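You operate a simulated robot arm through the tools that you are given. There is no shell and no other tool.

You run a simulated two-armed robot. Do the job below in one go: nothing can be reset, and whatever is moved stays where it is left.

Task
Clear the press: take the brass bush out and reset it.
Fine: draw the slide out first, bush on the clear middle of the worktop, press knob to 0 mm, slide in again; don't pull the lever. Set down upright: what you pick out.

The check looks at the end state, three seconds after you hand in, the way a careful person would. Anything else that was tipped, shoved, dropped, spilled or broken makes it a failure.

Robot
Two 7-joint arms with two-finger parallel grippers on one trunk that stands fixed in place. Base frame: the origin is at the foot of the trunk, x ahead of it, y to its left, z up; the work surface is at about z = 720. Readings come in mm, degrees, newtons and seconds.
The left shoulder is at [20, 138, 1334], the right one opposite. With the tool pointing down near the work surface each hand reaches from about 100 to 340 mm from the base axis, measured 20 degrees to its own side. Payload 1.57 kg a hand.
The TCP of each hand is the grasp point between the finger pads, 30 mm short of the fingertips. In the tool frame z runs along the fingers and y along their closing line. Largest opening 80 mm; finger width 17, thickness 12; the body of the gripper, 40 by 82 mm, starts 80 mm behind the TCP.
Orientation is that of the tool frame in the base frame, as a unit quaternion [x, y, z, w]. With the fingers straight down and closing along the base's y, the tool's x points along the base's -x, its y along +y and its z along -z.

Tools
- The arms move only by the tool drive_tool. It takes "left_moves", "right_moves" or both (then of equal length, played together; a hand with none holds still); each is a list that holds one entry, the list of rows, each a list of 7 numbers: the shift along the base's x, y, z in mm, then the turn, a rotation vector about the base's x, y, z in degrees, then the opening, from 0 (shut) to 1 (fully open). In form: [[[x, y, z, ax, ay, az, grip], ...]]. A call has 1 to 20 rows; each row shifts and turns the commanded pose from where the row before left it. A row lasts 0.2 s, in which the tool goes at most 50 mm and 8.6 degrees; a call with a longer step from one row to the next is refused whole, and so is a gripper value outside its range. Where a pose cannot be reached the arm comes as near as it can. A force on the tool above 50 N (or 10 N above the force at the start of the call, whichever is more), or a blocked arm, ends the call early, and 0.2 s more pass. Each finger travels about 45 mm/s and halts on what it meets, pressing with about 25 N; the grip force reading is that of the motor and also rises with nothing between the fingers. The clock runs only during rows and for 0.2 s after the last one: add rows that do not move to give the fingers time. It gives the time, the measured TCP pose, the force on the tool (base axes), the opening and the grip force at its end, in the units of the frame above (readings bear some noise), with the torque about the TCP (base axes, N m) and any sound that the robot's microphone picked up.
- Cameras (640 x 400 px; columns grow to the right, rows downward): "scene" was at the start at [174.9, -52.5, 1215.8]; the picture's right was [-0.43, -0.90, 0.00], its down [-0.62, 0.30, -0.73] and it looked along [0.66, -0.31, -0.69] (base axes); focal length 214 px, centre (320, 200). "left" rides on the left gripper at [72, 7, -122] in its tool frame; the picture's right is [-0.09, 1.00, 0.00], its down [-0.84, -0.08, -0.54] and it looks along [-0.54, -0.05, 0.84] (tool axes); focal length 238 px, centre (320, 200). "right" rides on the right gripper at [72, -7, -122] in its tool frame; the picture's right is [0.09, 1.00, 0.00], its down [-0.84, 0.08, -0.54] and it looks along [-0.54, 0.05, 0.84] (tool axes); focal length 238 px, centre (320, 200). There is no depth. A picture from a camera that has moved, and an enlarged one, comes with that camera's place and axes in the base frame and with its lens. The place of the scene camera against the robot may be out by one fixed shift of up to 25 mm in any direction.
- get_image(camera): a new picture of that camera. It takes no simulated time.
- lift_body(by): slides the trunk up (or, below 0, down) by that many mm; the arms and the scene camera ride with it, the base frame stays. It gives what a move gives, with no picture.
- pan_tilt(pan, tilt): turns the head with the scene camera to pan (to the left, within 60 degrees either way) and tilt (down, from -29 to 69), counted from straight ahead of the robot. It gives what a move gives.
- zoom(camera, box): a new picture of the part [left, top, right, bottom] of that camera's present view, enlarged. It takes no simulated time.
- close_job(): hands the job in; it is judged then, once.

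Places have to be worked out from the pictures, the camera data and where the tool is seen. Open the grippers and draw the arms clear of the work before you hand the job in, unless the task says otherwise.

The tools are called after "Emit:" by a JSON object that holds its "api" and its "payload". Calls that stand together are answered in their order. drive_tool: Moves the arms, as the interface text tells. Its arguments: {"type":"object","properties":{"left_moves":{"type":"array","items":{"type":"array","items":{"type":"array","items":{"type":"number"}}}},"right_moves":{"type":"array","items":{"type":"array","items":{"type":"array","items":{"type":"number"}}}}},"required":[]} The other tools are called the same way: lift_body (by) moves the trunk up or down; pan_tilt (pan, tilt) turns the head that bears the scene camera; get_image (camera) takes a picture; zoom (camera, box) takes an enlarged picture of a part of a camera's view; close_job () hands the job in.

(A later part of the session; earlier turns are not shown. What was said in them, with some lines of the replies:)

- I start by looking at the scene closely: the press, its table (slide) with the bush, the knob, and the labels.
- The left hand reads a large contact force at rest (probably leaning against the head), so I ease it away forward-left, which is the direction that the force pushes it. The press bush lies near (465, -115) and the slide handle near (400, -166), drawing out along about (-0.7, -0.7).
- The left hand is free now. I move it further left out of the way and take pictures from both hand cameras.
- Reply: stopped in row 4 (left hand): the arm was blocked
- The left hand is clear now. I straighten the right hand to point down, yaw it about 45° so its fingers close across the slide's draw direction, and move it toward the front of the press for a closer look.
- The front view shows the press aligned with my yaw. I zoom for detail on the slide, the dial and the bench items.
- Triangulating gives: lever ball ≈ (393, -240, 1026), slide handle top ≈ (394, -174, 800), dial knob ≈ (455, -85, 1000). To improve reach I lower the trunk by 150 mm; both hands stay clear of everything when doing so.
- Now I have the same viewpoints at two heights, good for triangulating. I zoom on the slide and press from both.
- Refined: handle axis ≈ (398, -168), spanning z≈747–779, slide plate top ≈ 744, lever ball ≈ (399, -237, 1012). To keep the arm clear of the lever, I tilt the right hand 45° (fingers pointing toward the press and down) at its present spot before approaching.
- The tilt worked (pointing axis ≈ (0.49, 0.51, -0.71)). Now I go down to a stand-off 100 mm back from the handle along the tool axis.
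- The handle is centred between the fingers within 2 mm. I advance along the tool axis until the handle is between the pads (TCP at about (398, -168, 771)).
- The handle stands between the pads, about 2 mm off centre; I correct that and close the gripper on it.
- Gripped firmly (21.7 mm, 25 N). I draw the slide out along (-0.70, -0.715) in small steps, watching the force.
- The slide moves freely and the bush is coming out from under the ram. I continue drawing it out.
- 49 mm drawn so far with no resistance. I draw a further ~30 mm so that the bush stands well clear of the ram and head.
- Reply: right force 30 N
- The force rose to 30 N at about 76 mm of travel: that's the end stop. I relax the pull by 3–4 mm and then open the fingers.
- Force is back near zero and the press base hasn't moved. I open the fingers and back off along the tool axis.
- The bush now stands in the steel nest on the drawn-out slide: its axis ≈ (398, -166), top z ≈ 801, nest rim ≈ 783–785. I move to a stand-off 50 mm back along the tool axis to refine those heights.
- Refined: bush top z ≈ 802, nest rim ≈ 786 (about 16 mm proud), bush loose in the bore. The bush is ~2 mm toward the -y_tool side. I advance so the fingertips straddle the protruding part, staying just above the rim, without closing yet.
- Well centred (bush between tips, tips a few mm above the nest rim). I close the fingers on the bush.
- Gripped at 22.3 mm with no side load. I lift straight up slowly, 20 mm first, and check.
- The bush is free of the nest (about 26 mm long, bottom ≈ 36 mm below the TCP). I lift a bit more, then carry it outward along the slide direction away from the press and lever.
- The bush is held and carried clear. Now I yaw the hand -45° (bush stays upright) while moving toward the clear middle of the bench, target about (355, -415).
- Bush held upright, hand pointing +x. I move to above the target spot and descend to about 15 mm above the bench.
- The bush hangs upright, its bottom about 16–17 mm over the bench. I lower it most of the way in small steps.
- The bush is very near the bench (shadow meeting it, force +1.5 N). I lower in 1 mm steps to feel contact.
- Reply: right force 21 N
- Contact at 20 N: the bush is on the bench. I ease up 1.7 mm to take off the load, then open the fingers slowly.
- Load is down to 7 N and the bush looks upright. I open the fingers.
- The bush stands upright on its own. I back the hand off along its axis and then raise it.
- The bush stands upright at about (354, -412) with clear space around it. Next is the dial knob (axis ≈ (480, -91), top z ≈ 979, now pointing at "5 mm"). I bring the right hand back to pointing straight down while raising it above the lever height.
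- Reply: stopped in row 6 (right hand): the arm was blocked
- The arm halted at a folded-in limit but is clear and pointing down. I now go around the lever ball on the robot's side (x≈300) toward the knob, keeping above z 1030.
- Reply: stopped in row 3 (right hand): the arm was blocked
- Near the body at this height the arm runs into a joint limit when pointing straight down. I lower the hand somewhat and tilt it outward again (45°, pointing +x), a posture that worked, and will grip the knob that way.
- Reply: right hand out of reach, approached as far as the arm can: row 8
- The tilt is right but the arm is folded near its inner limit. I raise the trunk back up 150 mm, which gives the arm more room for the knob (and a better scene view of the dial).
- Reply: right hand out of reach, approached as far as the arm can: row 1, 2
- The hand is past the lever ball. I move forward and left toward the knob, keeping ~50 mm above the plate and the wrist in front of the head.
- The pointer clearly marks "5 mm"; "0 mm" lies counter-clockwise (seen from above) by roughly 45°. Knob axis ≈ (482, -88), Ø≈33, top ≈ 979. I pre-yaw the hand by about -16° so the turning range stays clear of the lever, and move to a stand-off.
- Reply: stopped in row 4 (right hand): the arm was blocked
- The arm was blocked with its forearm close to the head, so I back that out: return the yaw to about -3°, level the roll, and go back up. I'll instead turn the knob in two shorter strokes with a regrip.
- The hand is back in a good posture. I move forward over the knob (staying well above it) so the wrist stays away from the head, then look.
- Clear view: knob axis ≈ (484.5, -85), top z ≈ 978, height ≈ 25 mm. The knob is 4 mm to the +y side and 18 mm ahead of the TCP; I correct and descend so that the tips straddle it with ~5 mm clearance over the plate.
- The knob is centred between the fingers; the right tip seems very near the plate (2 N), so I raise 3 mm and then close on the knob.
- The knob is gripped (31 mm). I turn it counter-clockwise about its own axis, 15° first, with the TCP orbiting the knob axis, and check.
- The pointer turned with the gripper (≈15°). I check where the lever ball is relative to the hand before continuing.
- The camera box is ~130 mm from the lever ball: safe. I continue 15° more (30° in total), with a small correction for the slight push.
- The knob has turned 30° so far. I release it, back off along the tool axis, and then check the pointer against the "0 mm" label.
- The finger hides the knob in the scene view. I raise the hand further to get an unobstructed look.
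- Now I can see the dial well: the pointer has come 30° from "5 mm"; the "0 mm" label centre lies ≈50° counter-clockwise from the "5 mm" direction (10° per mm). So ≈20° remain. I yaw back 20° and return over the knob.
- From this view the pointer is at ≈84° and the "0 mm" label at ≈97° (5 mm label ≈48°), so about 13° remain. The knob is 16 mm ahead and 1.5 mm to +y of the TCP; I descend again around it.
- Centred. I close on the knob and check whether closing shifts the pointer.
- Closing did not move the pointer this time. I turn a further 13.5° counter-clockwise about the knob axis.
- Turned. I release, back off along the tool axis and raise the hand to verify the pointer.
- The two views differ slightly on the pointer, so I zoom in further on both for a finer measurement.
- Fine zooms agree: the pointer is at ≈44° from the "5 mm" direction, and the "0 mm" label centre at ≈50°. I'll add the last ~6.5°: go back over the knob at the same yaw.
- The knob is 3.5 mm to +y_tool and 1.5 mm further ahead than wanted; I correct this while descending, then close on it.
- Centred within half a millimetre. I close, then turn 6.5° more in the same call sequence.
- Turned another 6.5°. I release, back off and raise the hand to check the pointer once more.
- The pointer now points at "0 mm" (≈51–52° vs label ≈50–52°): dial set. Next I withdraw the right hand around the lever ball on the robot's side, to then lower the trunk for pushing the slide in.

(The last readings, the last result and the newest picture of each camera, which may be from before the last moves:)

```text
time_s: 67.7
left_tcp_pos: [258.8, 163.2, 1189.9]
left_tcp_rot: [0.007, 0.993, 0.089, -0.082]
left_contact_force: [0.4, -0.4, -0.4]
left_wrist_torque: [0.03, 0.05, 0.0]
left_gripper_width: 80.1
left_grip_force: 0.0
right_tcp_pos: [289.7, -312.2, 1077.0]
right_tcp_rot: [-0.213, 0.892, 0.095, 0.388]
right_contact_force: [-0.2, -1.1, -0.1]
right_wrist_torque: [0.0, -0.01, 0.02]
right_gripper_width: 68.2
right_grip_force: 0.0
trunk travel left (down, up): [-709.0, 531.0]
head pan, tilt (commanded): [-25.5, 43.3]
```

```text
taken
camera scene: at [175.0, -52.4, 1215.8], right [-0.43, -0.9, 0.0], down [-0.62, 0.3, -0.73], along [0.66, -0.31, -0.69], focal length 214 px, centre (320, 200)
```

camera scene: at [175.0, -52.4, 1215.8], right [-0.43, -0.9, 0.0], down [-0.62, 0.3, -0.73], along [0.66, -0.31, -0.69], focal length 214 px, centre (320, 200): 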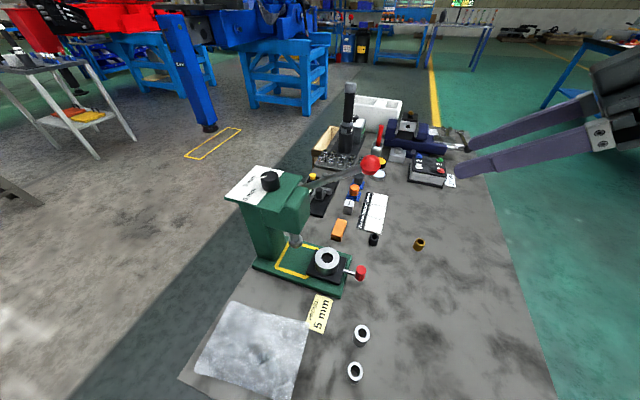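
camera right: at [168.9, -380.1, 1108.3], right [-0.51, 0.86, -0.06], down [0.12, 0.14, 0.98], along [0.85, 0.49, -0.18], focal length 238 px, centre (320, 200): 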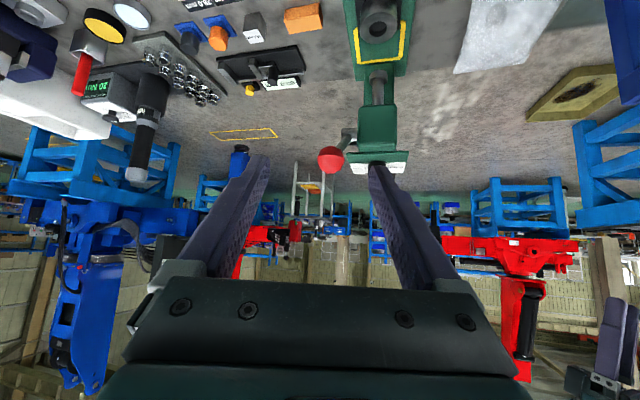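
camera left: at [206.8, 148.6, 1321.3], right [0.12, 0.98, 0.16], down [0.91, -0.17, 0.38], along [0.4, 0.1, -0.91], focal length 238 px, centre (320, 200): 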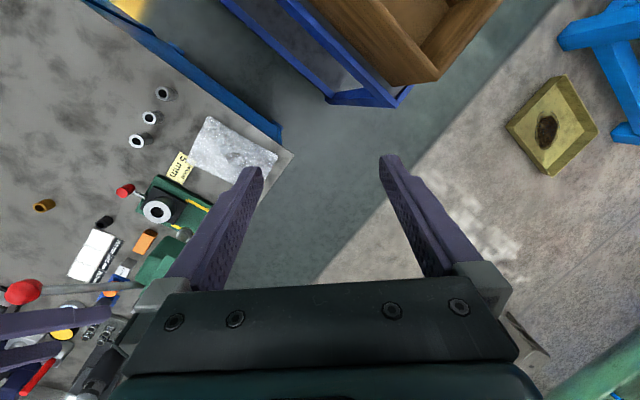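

All else is unchanged and the lever is where it was. I lower the trunk by 150 mm again and yaw the hand back to the slide direction.

Emit:
{"api": "lift_body", "payload": {"by": -150}}

Emit:
{"api": "drive_tool", "payload": {"right_moves": [[[0, 10, -10, 0, 0, 6.3, 0.85], [0, 10, -10, 0, 0, 6.3, 0.85], [0, 10, -10, 0, 0, 6.3, 0.85]]]}}

Emit:
{"api": "get_image", "payload": {"camera": "right"}}

Emit:
{"api": "get_image", "payload": {"camera": "scene"}}

```text
time_s: 69.5
left_tcp_pos: [257.9, 163.4, 1041.5]
left_tcp_rot: [0.007, 0.993, 0.088, -0.081]
left_contact_force: [0.0, -0.6, 0.6]
left_wrist_torque: [0.02, -0.04, 0.03]
left_gripper_width: 79.9
left_grip_force: 0.0
right_tcp_pos: [288.4, -309.7, 926.3]
right_tcp_rot: [-0.213, 0.892, 0.094, 0.388]
right_contact_force: [0.6, -0.5, 0.2]
right_wrist_torque: [0.01, 0.03, -0.04]
right_gripper_width: 68.1
right_grip_force: 0.1
trunk travel left (down, up): [-559.0, 681.0]
head pan, tilt (commanded): [-25.5, 43.3]
```

```text
time_s: 70.3
left_tcp_pos: [258.4, 164.5, 1040.7]
left_tcp_rot: [0.006, 0.993, 0.089, -0.081]
left_contact_force: [-1.2, -0.9, -0.5]
left_wrist_torque: [-0.01, 0.0, 0.0]
left_gripper_width: 80.2
left_grip_force: 0.0
right_tcp_pos: [288.1, -279.6, 895.2]
right_tcp_rot: [-0.357, 0.844, 0.158, 0.368]
right_contact_force: [0.0, 0.5, 0.2]
right_wrist_torque: [-0.01, 0.02, -0.03]
right_gripper_width: 68.1
right_grip_force: 0.0
trunk travel left (down, up): [-559.0, 681.0]
head pan, tilt (commanded): [-25.5, 43.3]
```

```text
taken
camera right: at [197.4, -384.5, 927.3], right [-0.76, 0.65, -0.06], down [0.07, 0.18, 0.98], along [0.65, 0.74, -0.18], focal length 238 px, centre (320, 200)
```

right: 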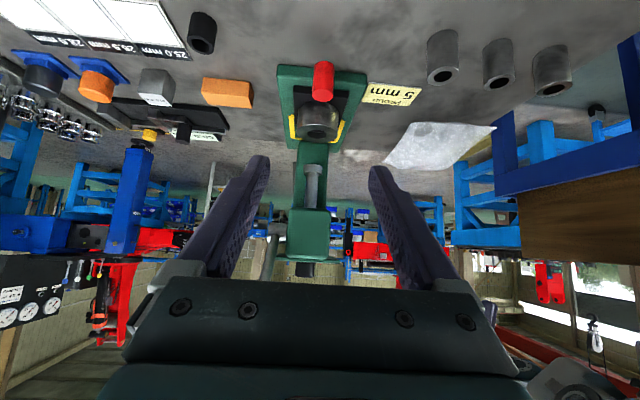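

```text
taken
camera scene: at [175.0, -52.4, 1065.9], right [-0.43, -0.9, 0.0], down [-0.62, 0.3, -0.73], along [0.66, -0.31, -0.69], focal length 214 px, centre (320, 200)
```

scene: 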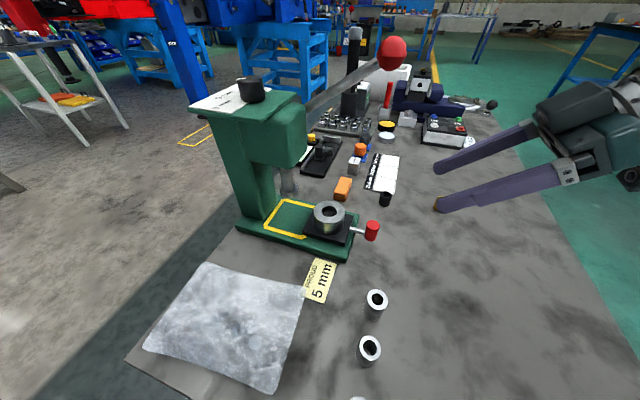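

Now I go to the stand-off in front of the slide handle at (344, -221).

Emit:
{"api": "drive_tool", "payload": {"right_moves": [[[3.9, 4.1, -17.3, 0, 0, 0, 0.8], [3.9, 4.1, -17.3, 0, 0, 0, 0.8], [3.9, 4.1, -17.3, 0, 0, 0, 0.8], [3.9, 4.1, -17.3, 0, 0, 0, 0.8], [0, 0, 0, 0, 0, 0, 0.8]]]}}

Emit:
{"api": "get_image", "payload": {"camera": "right"}}

Emit:
{"api": "zoom", "payload": {"camera": "right", "box": [240, 40, 400, 150]}}

```text
time_s: 71.5
left_tcp_pos: [258.3, 164.2, 1039.2]
left_tcp_rot: [0.006, 0.993, 0.089, -0.082]
left_contact_force: [-0.1, 0.2, 0.1]
left_wrist_torque: [-0.02, 0.01, 0.01]
left_gripper_width: 80.0
left_grip_force: 0.1
right_tcp_pos: [304.1, -265.3, 827.4]
right_tcp_rot: [-0.358, 0.844, 0.158, 0.367]
right_contact_force: [0.0, -0.2, 0.4]
right_wrist_torque: [0.0, 0.01, 0.0]
right_gripper_width: 63.9
right_grip_force: 0.1
trunk travel left (down, up): [-559.0, 681.0]
head pan, tilt (commanded): [-25.5, 43.3]
```

```text
taken
camera right: at [213.2, -368.9, 859.0], right [-0.76, 0.65, -0.06], down [0.07, 0.18, 0.98], along [0.65, 0.74, -0.18], focal length 238 px, centre (320, 200)
```

right: 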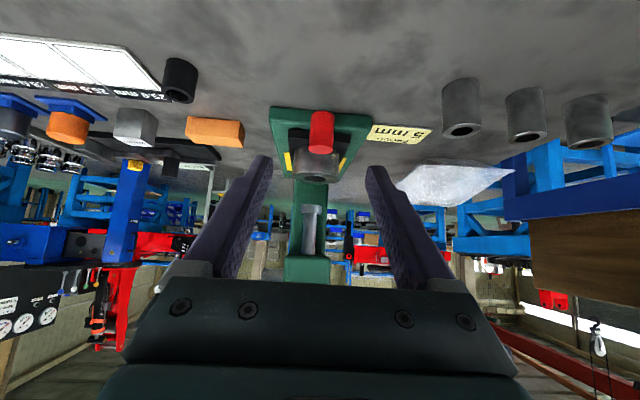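

```text
3.64 times, centred on (320, 95) of right
camera zoom: at [213.2, -368.9, 859.0], right [-0.76, 0.65, -0.06], down [0.07, 0.18, 0.98], along [0.65, 0.74, -0.18], focal length 867 px, centre (320, 582)
```

zoom: 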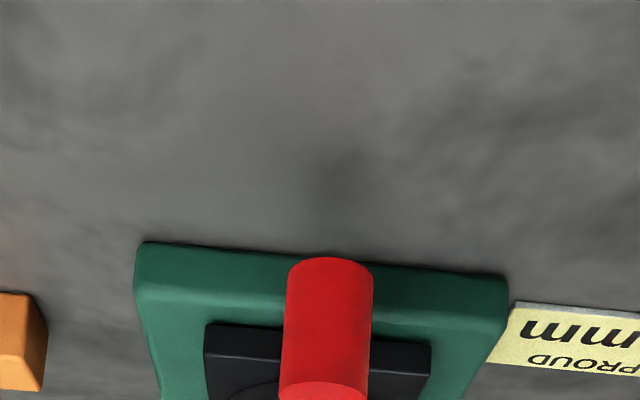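

The handle is centred. I advance onto it and then close the fingers.

Emit:
{"api": "drive_tool", "payload": {"right_moves": [[[8, 8.9, -11.1, 0, 0, 0, 0.8], [8, 8.9, -11.1, 0, 0, 0, 0.8], [8, 8.9, -11.1, 0, 0, 0, 0.8], [8, 8.9, -11.1, 0, 0, 0, 0.8], [8, 8.9, -10.8, 0, 0, 0, 0.8], [0, 0, 0, 0, 0, 0, 0.8]]]}}

Emit:
{"api": "get_image", "payload": {"camera": "right"}}

Emit:
{"api": "zoom", "payload": {"camera": "scene", "box": [230, 150, 430, 270]}}

```text
time_s: 72.9
left_tcp_pos: [259.2, 163.2, 1040.4]
left_tcp_rot: [0.007, 0.993, 0.088, -0.082]
left_contact_force: [-0.3, 0.2, 0.6]
left_wrist_torque: [0.0, 0.01, -0.01]
left_gripper_width: 80.2
left_grip_force: 0.1
right_tcp_pos: [345.3, -220.7, 772.7]
right_tcp_rot: [-0.357, 0.845, 0.157, 0.367]
right_contact_force: [-0.1, 0.4, -0.5]
right_wrist_torque: [0.0, 0.0, -0.02]
right_gripper_width: 64.0
right_grip_force: 0.1
trunk travel left (down, up): [-559.0, 681.0]
head pan, tilt (commanded): [-25.5, 43.3]
```

```text
taken
camera right: at [253.9, -324.5, 803.8], right [-0.76, 0.65, -0.06], down [0.07, 0.18, 0.98], along [0.65, 0.74, -0.18], focal length 238 px, centre (320, 200)
```

right: 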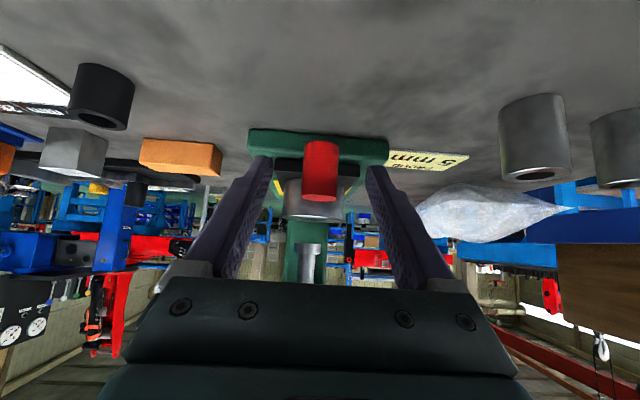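

```text
3.20 times, centred on (330, 210) of scene
camera zoom: at [175.0, -52.5, 1065.8], right [-0.43, -0.9, 0.0], down [-0.62, 0.3, -0.73], along [0.66, -0.31, -0.69], focal length 686 px, centre (288, 168)
```

zoom: 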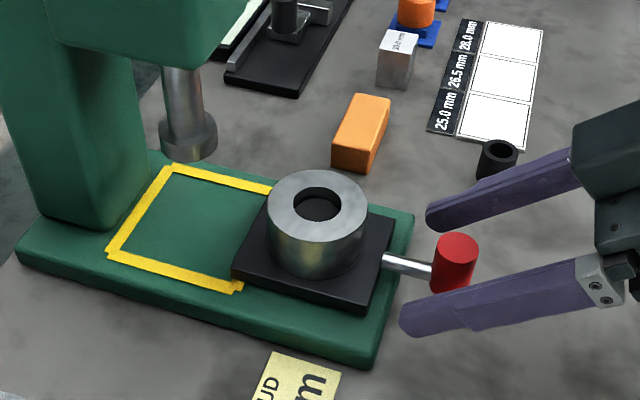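

The handle is between the pads. I close on it and begin pushing the slide back in along (0.71, 0.70).

Emit:
{"api": "drive_tool", "payload": {"right_moves": [[[0, 0, 0, 0, 0, 0, 0.5], [0, 0, 0, 0, 0, 0, 0.4], [0, 0, 0, 0, 0, 0, 0.2], [0, 0, 0, 0, 0, 0, 0.1], [0, 0, 0, 0, 0, 0, 0.1], [3.56, 3.51, 0, 0, 0, 0, 0.1], [3.56, 3.51, 0, 0, 0, 0, 0.1], [3.56, 3.51, 0, 0, 0, 0, 0.1], [3.56, 3.51, 0, 0, 0, 0, 0.1]]]}}

Emit:
{"api": "zoom", "payload": {"camera": "scene", "box": [230, 150, 430, 270]}}

```text
time_s: 74.9
left_tcp_pos: [258.7, 164.2, 1039.7]
left_tcp_rot: [0.006, 0.993, 0.088, -0.081]
left_contact_force: [0.2, -1.1, 0.6]
left_wrist_torque: [0.0, -0.02, 0.02]
left_gripper_width: 80.1
left_grip_force: 0.1
right_tcp_pos: [358.4, -208.2, 772.4]
right_tcp_rot: [-0.357, 0.845, 0.156, 0.366]
right_contact_force: [4.1, -4.2, -8.7]
right_wrist_torque: [0.48, -0.74, -0.06]
right_gripper_width: 21.6
right_grip_force: 34.7
trunk travel left (down, up): [-559.0, 681.0]
head pan, tilt (commanded): [-25.5, 43.3]
```

```text
3.20 times, centred on (330, 210) of scene
camera zoom: at [175.2, -52.8, 1065.8], right [-0.43, -0.9, 0.0], down [-0.62, 0.3, -0.73], along [0.66, -0.31, -0.68], focal length 686 px, centre (288, 168)
```

zoom: 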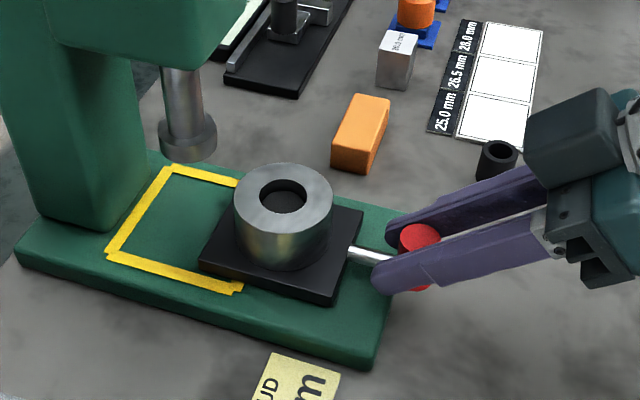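

It slides in smoothly. I continue another 40 mm.

Emit:
{"api": "drive_tool", "payload": {"right_moves": [[[3.6, 3.5, 0, 0, 0, 0, 0.1], [3.56, 3.5, 0, 0, 0, 0, 0.1], [3.56, 3.5, 0, 0, 0, 0, 0.1], [3.56, 3.5, 0, 0, 0, 0, 0.1], [3.56, 3.5, 0, 0, 0, 0, 0.1], [3.56, 3.5, 0, 0, 0, 0, 0.1], [3.56, 3.5, 0, 0, 0, 0, 0.1], [3.56, 3.5, 0, 0, 0, 0, 0.1]]]}}

Emit:
{"api": "zoom", "payload": {"camera": "scene", "box": [230, 150, 430, 270]}}

```text
time_s: 76.7
left_tcp_pos: [258.5, 164.2, 1039.9]
left_tcp_rot: [0.006, 0.993, 0.089, -0.082]
left_contact_force: [0.1, 0.0, 0.4]
left_wrist_torque: [0.0, 0.01, 0.01]
left_gripper_width: 79.7
left_grip_force: 0.1
right_tcp_pos: [387.9, -178.0, 772.8]
right_tcp_rot: [-0.357, 0.844, 0.157, 0.367]
right_contact_force: [0.7, -1.7, -2.2]
right_wrist_torque: [0.07, -0.2, -0.02]
right_gripper_width: 21.7
right_grip_force: 34.9
trunk travel left (down, up): [-559.0, 681.0]
head pan, tilt (commanded): [-25.5, 43.3]
```

```text
3.20 times, centred on (330, 210) of scene
camera zoom: at [174.9, -52.6, 1065.8], right [-0.43, -0.9, 0.0], down [-0.62, 0.3, -0.73], along [0.66, -0.31, -0.69], focal length 686 px, centre (288, 168)
```

zoom: 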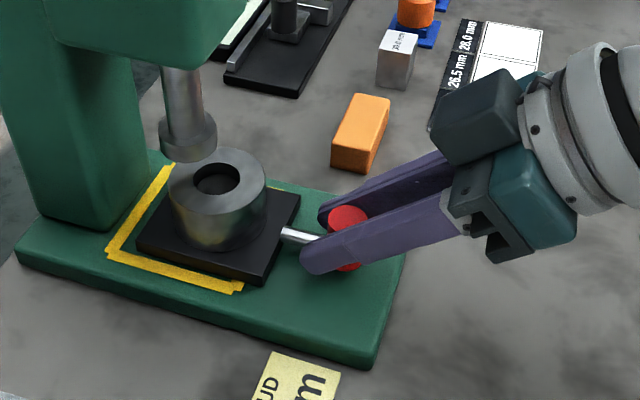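

About 15 mm remain to the original position (398.5, -167.2). I push these in.

Emit:
{"api": "drive_tool", "payload": {"right_moves": [[[3.5, 3.5, 0, 0, 0, 0, 0.1], [3.5, 3.5, 0, 0, 0, 0, 0.1], [2, 2, 0, 0, 0, 0, 0.1], [1.6, 1.7, 0, 0, 0, 0, 0.1], [0, 0, 0, 0, 0, 0, 0.1]]]}}

Emit:
{"api": "zoom", "payload": {"camera": "scene", "box": [230, 150, 430, 270]}}

```text
time_s: 77.9
left_tcp_pos: [259.9, 164.1, 1041.2]
left_tcp_rot: [0.007, 0.993, 0.089, -0.081]
left_contact_force: [-0.6, 0.2, 0.1]
left_wrist_torque: [-0.02, 0.03, 0.02]
left_gripper_width: 80.1
left_grip_force: 0.2
right_tcp_pos: [398.9, -167.2, 773.4]
right_tcp_rot: [-0.357, 0.845, 0.157, 0.366]
right_contact_force: [4.7, -2.6, -10.3]
right_wrist_torque: [0.53, -0.67, -0.07]
right_gripper_width: 21.8
right_grip_force: 34.3
trunk travel left (down, up): [-559.0, 681.0]
head pan, tilt (commanded): [-25.5, 43.3]
```

```text
3.20 times, centred on (330, 210) of scene
camera zoom: at [175.2, -52.5, 1065.8], right [-0.43, -0.9, 0.0], down [-0.62, 0.3, -0.73], along [0.66, -0.31, -0.69], focal length 686 px, centre (288, 168)
```

zoom: 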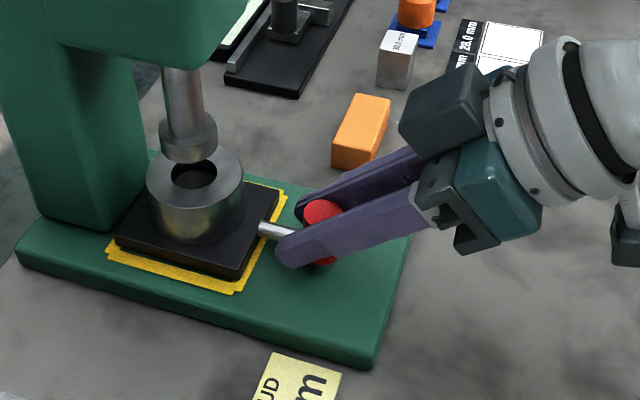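

The slide is back at its original place inside the yellow outline. I press 2 mm more to check that it sits against its inner stop.

Emit:
{"api": "drive_tool", "payload": {"right_moves": [[[1.4, 1.4, 0, 0, 0, 0, 0.1], [0, 0, 0, 0, 0, 0, 0.1]]]}}

```text
time_s: 78.5
left_tcp_pos: [257.5, 162.8, 1039.6]
left_tcp_rot: [0.006, 0.993, 0.089, -0.081]
left_contact_force: [0.2, 0.8, 0.1]
left_wrist_torque: [-0.01, -0.02, -0.01]
left_gripper_width: 79.9
left_grip_force: 0.1
right_tcp_pos: [398.7, -167.7, 773.3]
right_tcp_rot: [-0.357, 0.845, 0.157, 0.365]
right_contact_force: [-0.9, -7.1, -6.0]
right_wrist_torque: [0.02, -0.2, -0.09]
right_gripper_width: 21.6
right_grip_force: 34.7
trunk travel left (down, up): [-559.0, 681.0]
head pan, tilt (commanded): [-25.5, 43.3]
```

It does not move further: the slide is at its inner stop. I relax the push, open the fingers and back off along the tool axis.

Emit:
{"api": "drive_tool", "payload": {"right_moves": [[[-1.2, -1.2, 0, 0, 0, 0, 0.1], [0, 0, 0, 0, 0, 0, 0.35], [0, 0, 0, 0, 0, 0, 0.5], [0, 0, 0, 0, 0, 0, 0.7], [0, 0, 0, 0, 0, 0, 0.7], [-10, -10.4, 13.5, 0, 0, 0, 0.7], [-10, -10.4, 13.5, 0, 0, 0, 0.7], [-10, -10.4, 13.5, 0, 0, 0, 0.7], [-10, -10.4, 13.5, 0, 0, 0, 0.7], [-10, -10.4, 13.5, 0, 0, 0, 0.7], [-15, -15, 15, 0, 0, 0, 0.7], [-15, -15, 15, 0, 0, 0, 0.7]]]}}

Emit:
{"api": "get_image", "payload": {"camera": "scene"}}

Emit:
{"api": "get_image", "payload": {"camera": "right"}}

Emit:
{"api": "zoom", "payload": {"camera": "scene", "box": [230, 150, 370, 265]}}

```text
time_s: 81.1
left_tcp_pos: [260.2, 162.5, 1038.9]
left_tcp_rot: [0.006, 0.993, 0.089, -0.081]
left_contact_force: [-0.7, 0.1, 0.4]
left_wrist_torque: [-0.01, 0.0, 0.0]
left_gripper_width: 79.7
left_grip_force: 0.1
right_tcp_pos: [318.2, -248.1, 870.3]
right_tcp_rot: [-0.357, 0.844, 0.158, 0.367]
right_contact_force: [0.1, -0.3, 0.5]
right_wrist_torque: [-0.01, 0.01, -0.02]
right_gripper_width: 56.0
right_grip_force: 0.1
trunk travel left (down, up): [-559.0, 681.0]
head pan, tilt (commanded): [-25.5, 43.3]
```

```text
taken
camera scene: at [174.9, -52.6, 1065.8], right [-0.43, -0.9, 0.0], down [-0.62, 0.3, -0.73], along [0.66, -0.31, -0.69], focal length 214 px, centre (320, 200)
```

scene: 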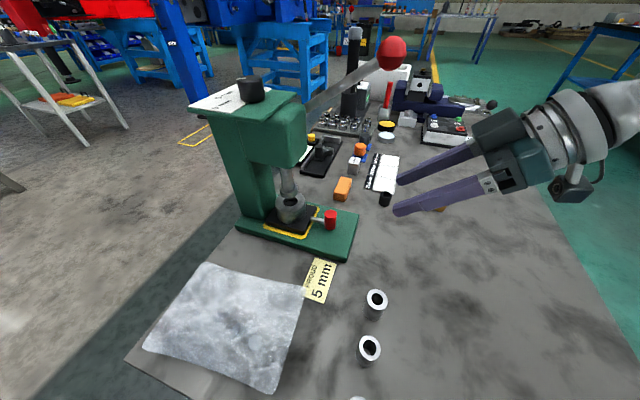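

```text
taken
camera right: at [227.4, -352.2, 900.3], right [-0.76, 0.65, -0.06], down [0.07, 0.18, 0.98], along [0.65, 0.74, -0.18], focal length 238 px, centre (320, 200)
```

right: 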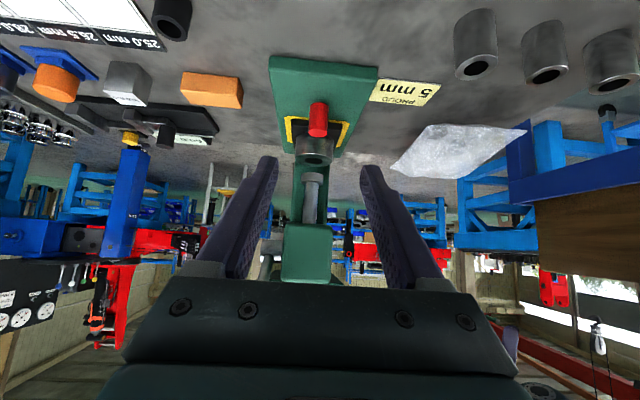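

```text
3.48 times, centred on (300, 208) of scene
camera zoom: at [174.9, -52.6, 1065.8], right [-0.43, -0.9, 0.0], down [-0.62, 0.3, -0.73], along [0.66, -0.31, -0.69], focal length 746 px, centre (390, 174)
```

zoom: 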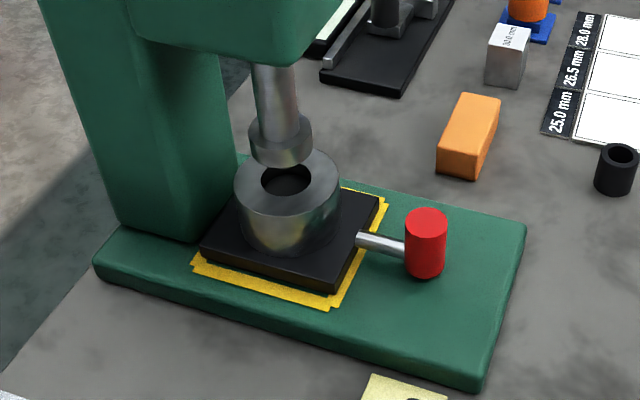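

The slide is in exactly as at the start (inside the yellow outline, empty nest under the ram). I raise the right hand clear and lift the trunk for a final overview of the bush, dial and lever.

Emit:
{"api": "drive_tool", "payload": {"right_moves": [[[-8, -8, 25, 0, 0, 0, 0.8], [-8, -8, 25, 0, 0, 0, 0.9], [-8, -8, 25, 0, 0, 0, 1], [-4, -8, 20, 0, 0, 0, 1]]]}}

Emit:
{"api": "lift_body", "payload": {"by": 150}}

Emit:
{"api": "get_image", "payload": {"camera": "scene"}}

Emit:
{"api": "zoom", "payload": {"camera": "scene", "box": [220, 155, 320, 215]}}

Emit:
{"api": "zoom", "payload": {"camera": "scene", "box": [340, 200, 460, 280]}}

Emit:
{"api": "get_image", "payload": {"camera": "right"}}

```text
time_s: 82.1
left_tcp_pos: [259.0, 163.9, 1039.0]
left_tcp_rot: [0.007, 0.993, 0.088, -0.081]
left_contact_force: [0.2, 0.2, -0.5]
left_wrist_torque: [0.0, 0.01, 0.0]
left_gripper_width: 79.9
left_grip_force: 0.0
right_tcp_pos: [289.8, -281.4, 962.8]
right_tcp_rot: [-0.357, 0.845, 0.156, 0.366]
right_contact_force: [0.0, 0.1, -0.5]
right_wrist_torque: [0.0, 0.02, 0.0]
right_gripper_width: 79.9
right_grip_force: 0.1
trunk travel left (down, up): [-559.0, 681.0]
head pan, tilt (commanded): [-25.5, 43.3]
```

```text
time_s: 83.8
left_tcp_pos: [257.4, 163.0, 1190.1]
left_tcp_rot: [0.006, 0.993, 0.089, -0.082]
left_contact_force: [0.8, -0.6, 0.3]
left_wrist_torque: [0.01, -0.01, 0.0]
left_gripper_width: 79.9
left_grip_force: 0.1
right_tcp_pos: [291.2, -281.5, 1113.4]
right_tcp_rot: [-0.357, 0.844, 0.157, 0.367]
right_contact_force: [-1.0, -0.2, 0.0]
right_wrist_torque: [-0.03, 0.0, -0.01]
right_gripper_width: 80.2
right_grip_force: 0.0
trunk travel left (down, up): [-709.0, 531.0]
head pan, tilt (commanded): [-25.5, 43.3]
```

```text
taken
camera scene: at [174.9, -52.5, 1215.8], right [-0.43, -0.9, 0.0], down [-0.62, 0.3, -0.73], along [0.66, -0.31, -0.69], focal length 214 px, centre (320, 200)
```

scene: 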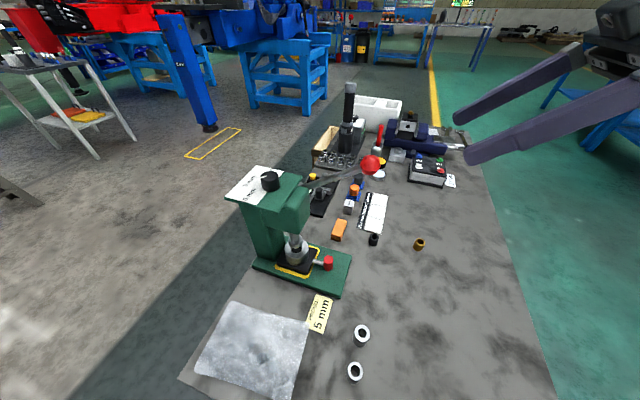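

```text
6.40 times, centred on (270, 185) of scene
camera zoom: at [174.9, -52.5, 1215.8], right [-0.43, -0.9, 0.0], down [-0.62, 0.3, -0.73], along [0.66, -0.31, -0.69], focal length 1373 px, centre (640, 296)
```

zoom: 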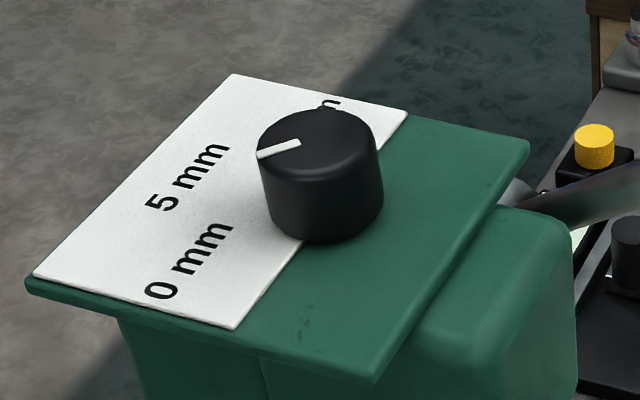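

```text
5.00 times, centred on (400, 240) of scene
camera zoom: at [174.9, -52.5, 1215.8], right [-0.43, -0.9, 0.0], down [-0.62, 0.3, -0.73], along [0.66, -0.31, -0.69], focal length 1072 px, centre (-80, 0)
```

zoom: 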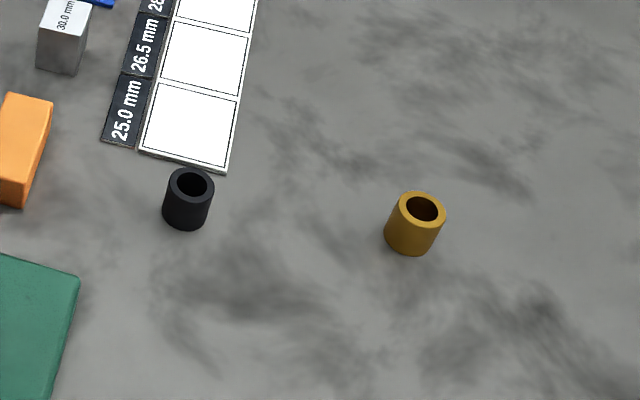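

```text
taken
camera right: at [199.5, -385.9, 1145.2], right [-0.76, 0.65, -0.06], down [0.07, 0.18, 0.98], along [0.65, 0.74, -0.18], focal length 238 px, centre (320, 200)
```

right: 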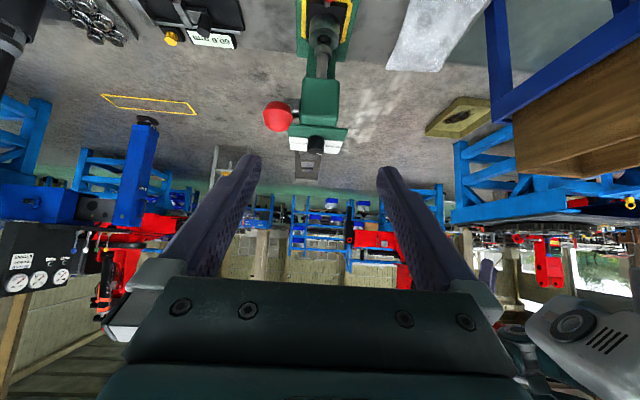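

Everything checks out: the bush is upright on the clear middle of the bench, the dial is at 0 mm, the slide is in, the lever is untouched and the other items are in place. I draw the right hand a bit further away from the press before handing in.

Emit:
{"api": "drive_tool", "payload": {"right_moves": [[[-12, -12, 8, 0, 0, 0, 1], [-12, -12, 8, 0, 0, 0, 1], [-12, -12, 8, 0, 0, 0, 1], [-12, -12, 8, 0, 0, 0, 1]]]}}

Emit:
{"api": "get_image", "payload": {"camera": "scene"}}

Emit:
{"api": "zoom", "payload": {"camera": "scene", "box": [220, 150, 400, 310]}}

```text
time_s: 84.8
left_tcp_pos: [258.5, 163.4, 1190.8]
left_tcp_rot: [0.006, 0.993, 0.088, -0.082]
left_contact_force: [-0.3, -0.2, 0.1]
left_wrist_torque: [-0.03, -0.01, 0.03]
left_gripper_width: 80.2
left_grip_force: 0.0
right_tcp_pos: [242.0, -330.4, 1146.3]
right_tcp_rot: [-0.357, 0.844, 0.158, 0.367]
right_contact_force: [0.2, 0.0, 0.3]
right_wrist_torque: [-0.03, 0.01, -0.01]
right_gripper_width: 80.2
right_grip_force: 0.1
trunk travel left (down, up): [-709.0, 531.0]
head pan, tilt (commanded): [-25.5, 43.3]
```

```text
taken
camera scene: at [175.0, -52.5, 1215.8], right [-0.43, -0.9, 0.0], down [-0.62, 0.3, -0.73], along [0.66, -0.31, -0.69], focal length 214 px, centre (320, 200)
```

scene: 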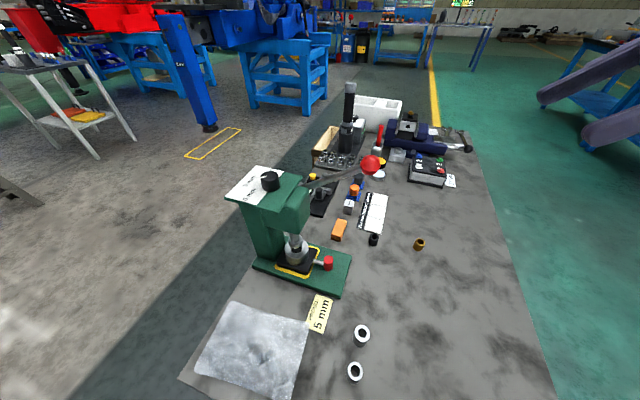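

```text
2.50 times, centred on (310, 230) of scene
camera zoom: at [175.0, -52.5, 1215.8], right [-0.43, -0.9, 0.0], down [-0.62, 0.3, -0.73], along [0.66, -0.31, -0.69], focal length 536 px, centre (345, 125)
```

zoom: 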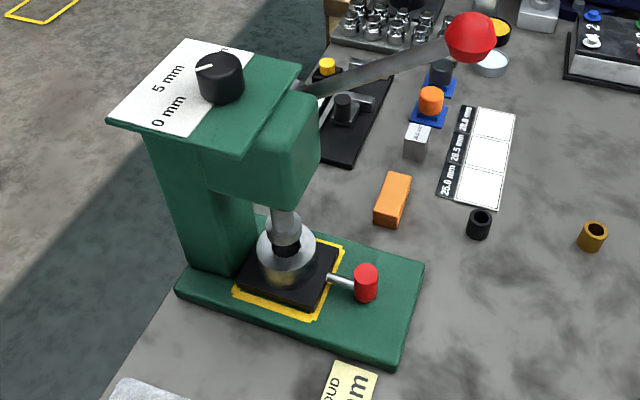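

The final view matches the goal: slide in, knob on 0 mm, bush upright in the clear middle, lever and the other objects as they were, both grippers open and clear. I hand the job in.

Emit:
{"api": "close_job", "payload": {}}

```text
The job is handed in.
```

The press is cleared and reset, and I've handed the job in; I haven't seen the check's verdict.

- **Slide:** I drew it out about 76 mm to its outer stop. It is now pushed back in against its inner stop, inside the yellow outline as at the start.
- **Brass bush:** I lifted it out of the steel nest and set it upright at about (354, -412) on the worktop. It stands clear, with the nearest item roughly 115 mm away. I chose that spot as the clear middle within reach; it is not the exact centre of the bench.
- **Knob:** I turned it from 5 mm to 0 mm. The pointer lines up with the 0 mm label to within a few degrees; my two cameras differed by about 3°.
- **Lever and other items:** I did not pull the lever. In the final views it and everything else on the bench look as they did at the start.

Both grippers are open and the hands are drawn back from the press.
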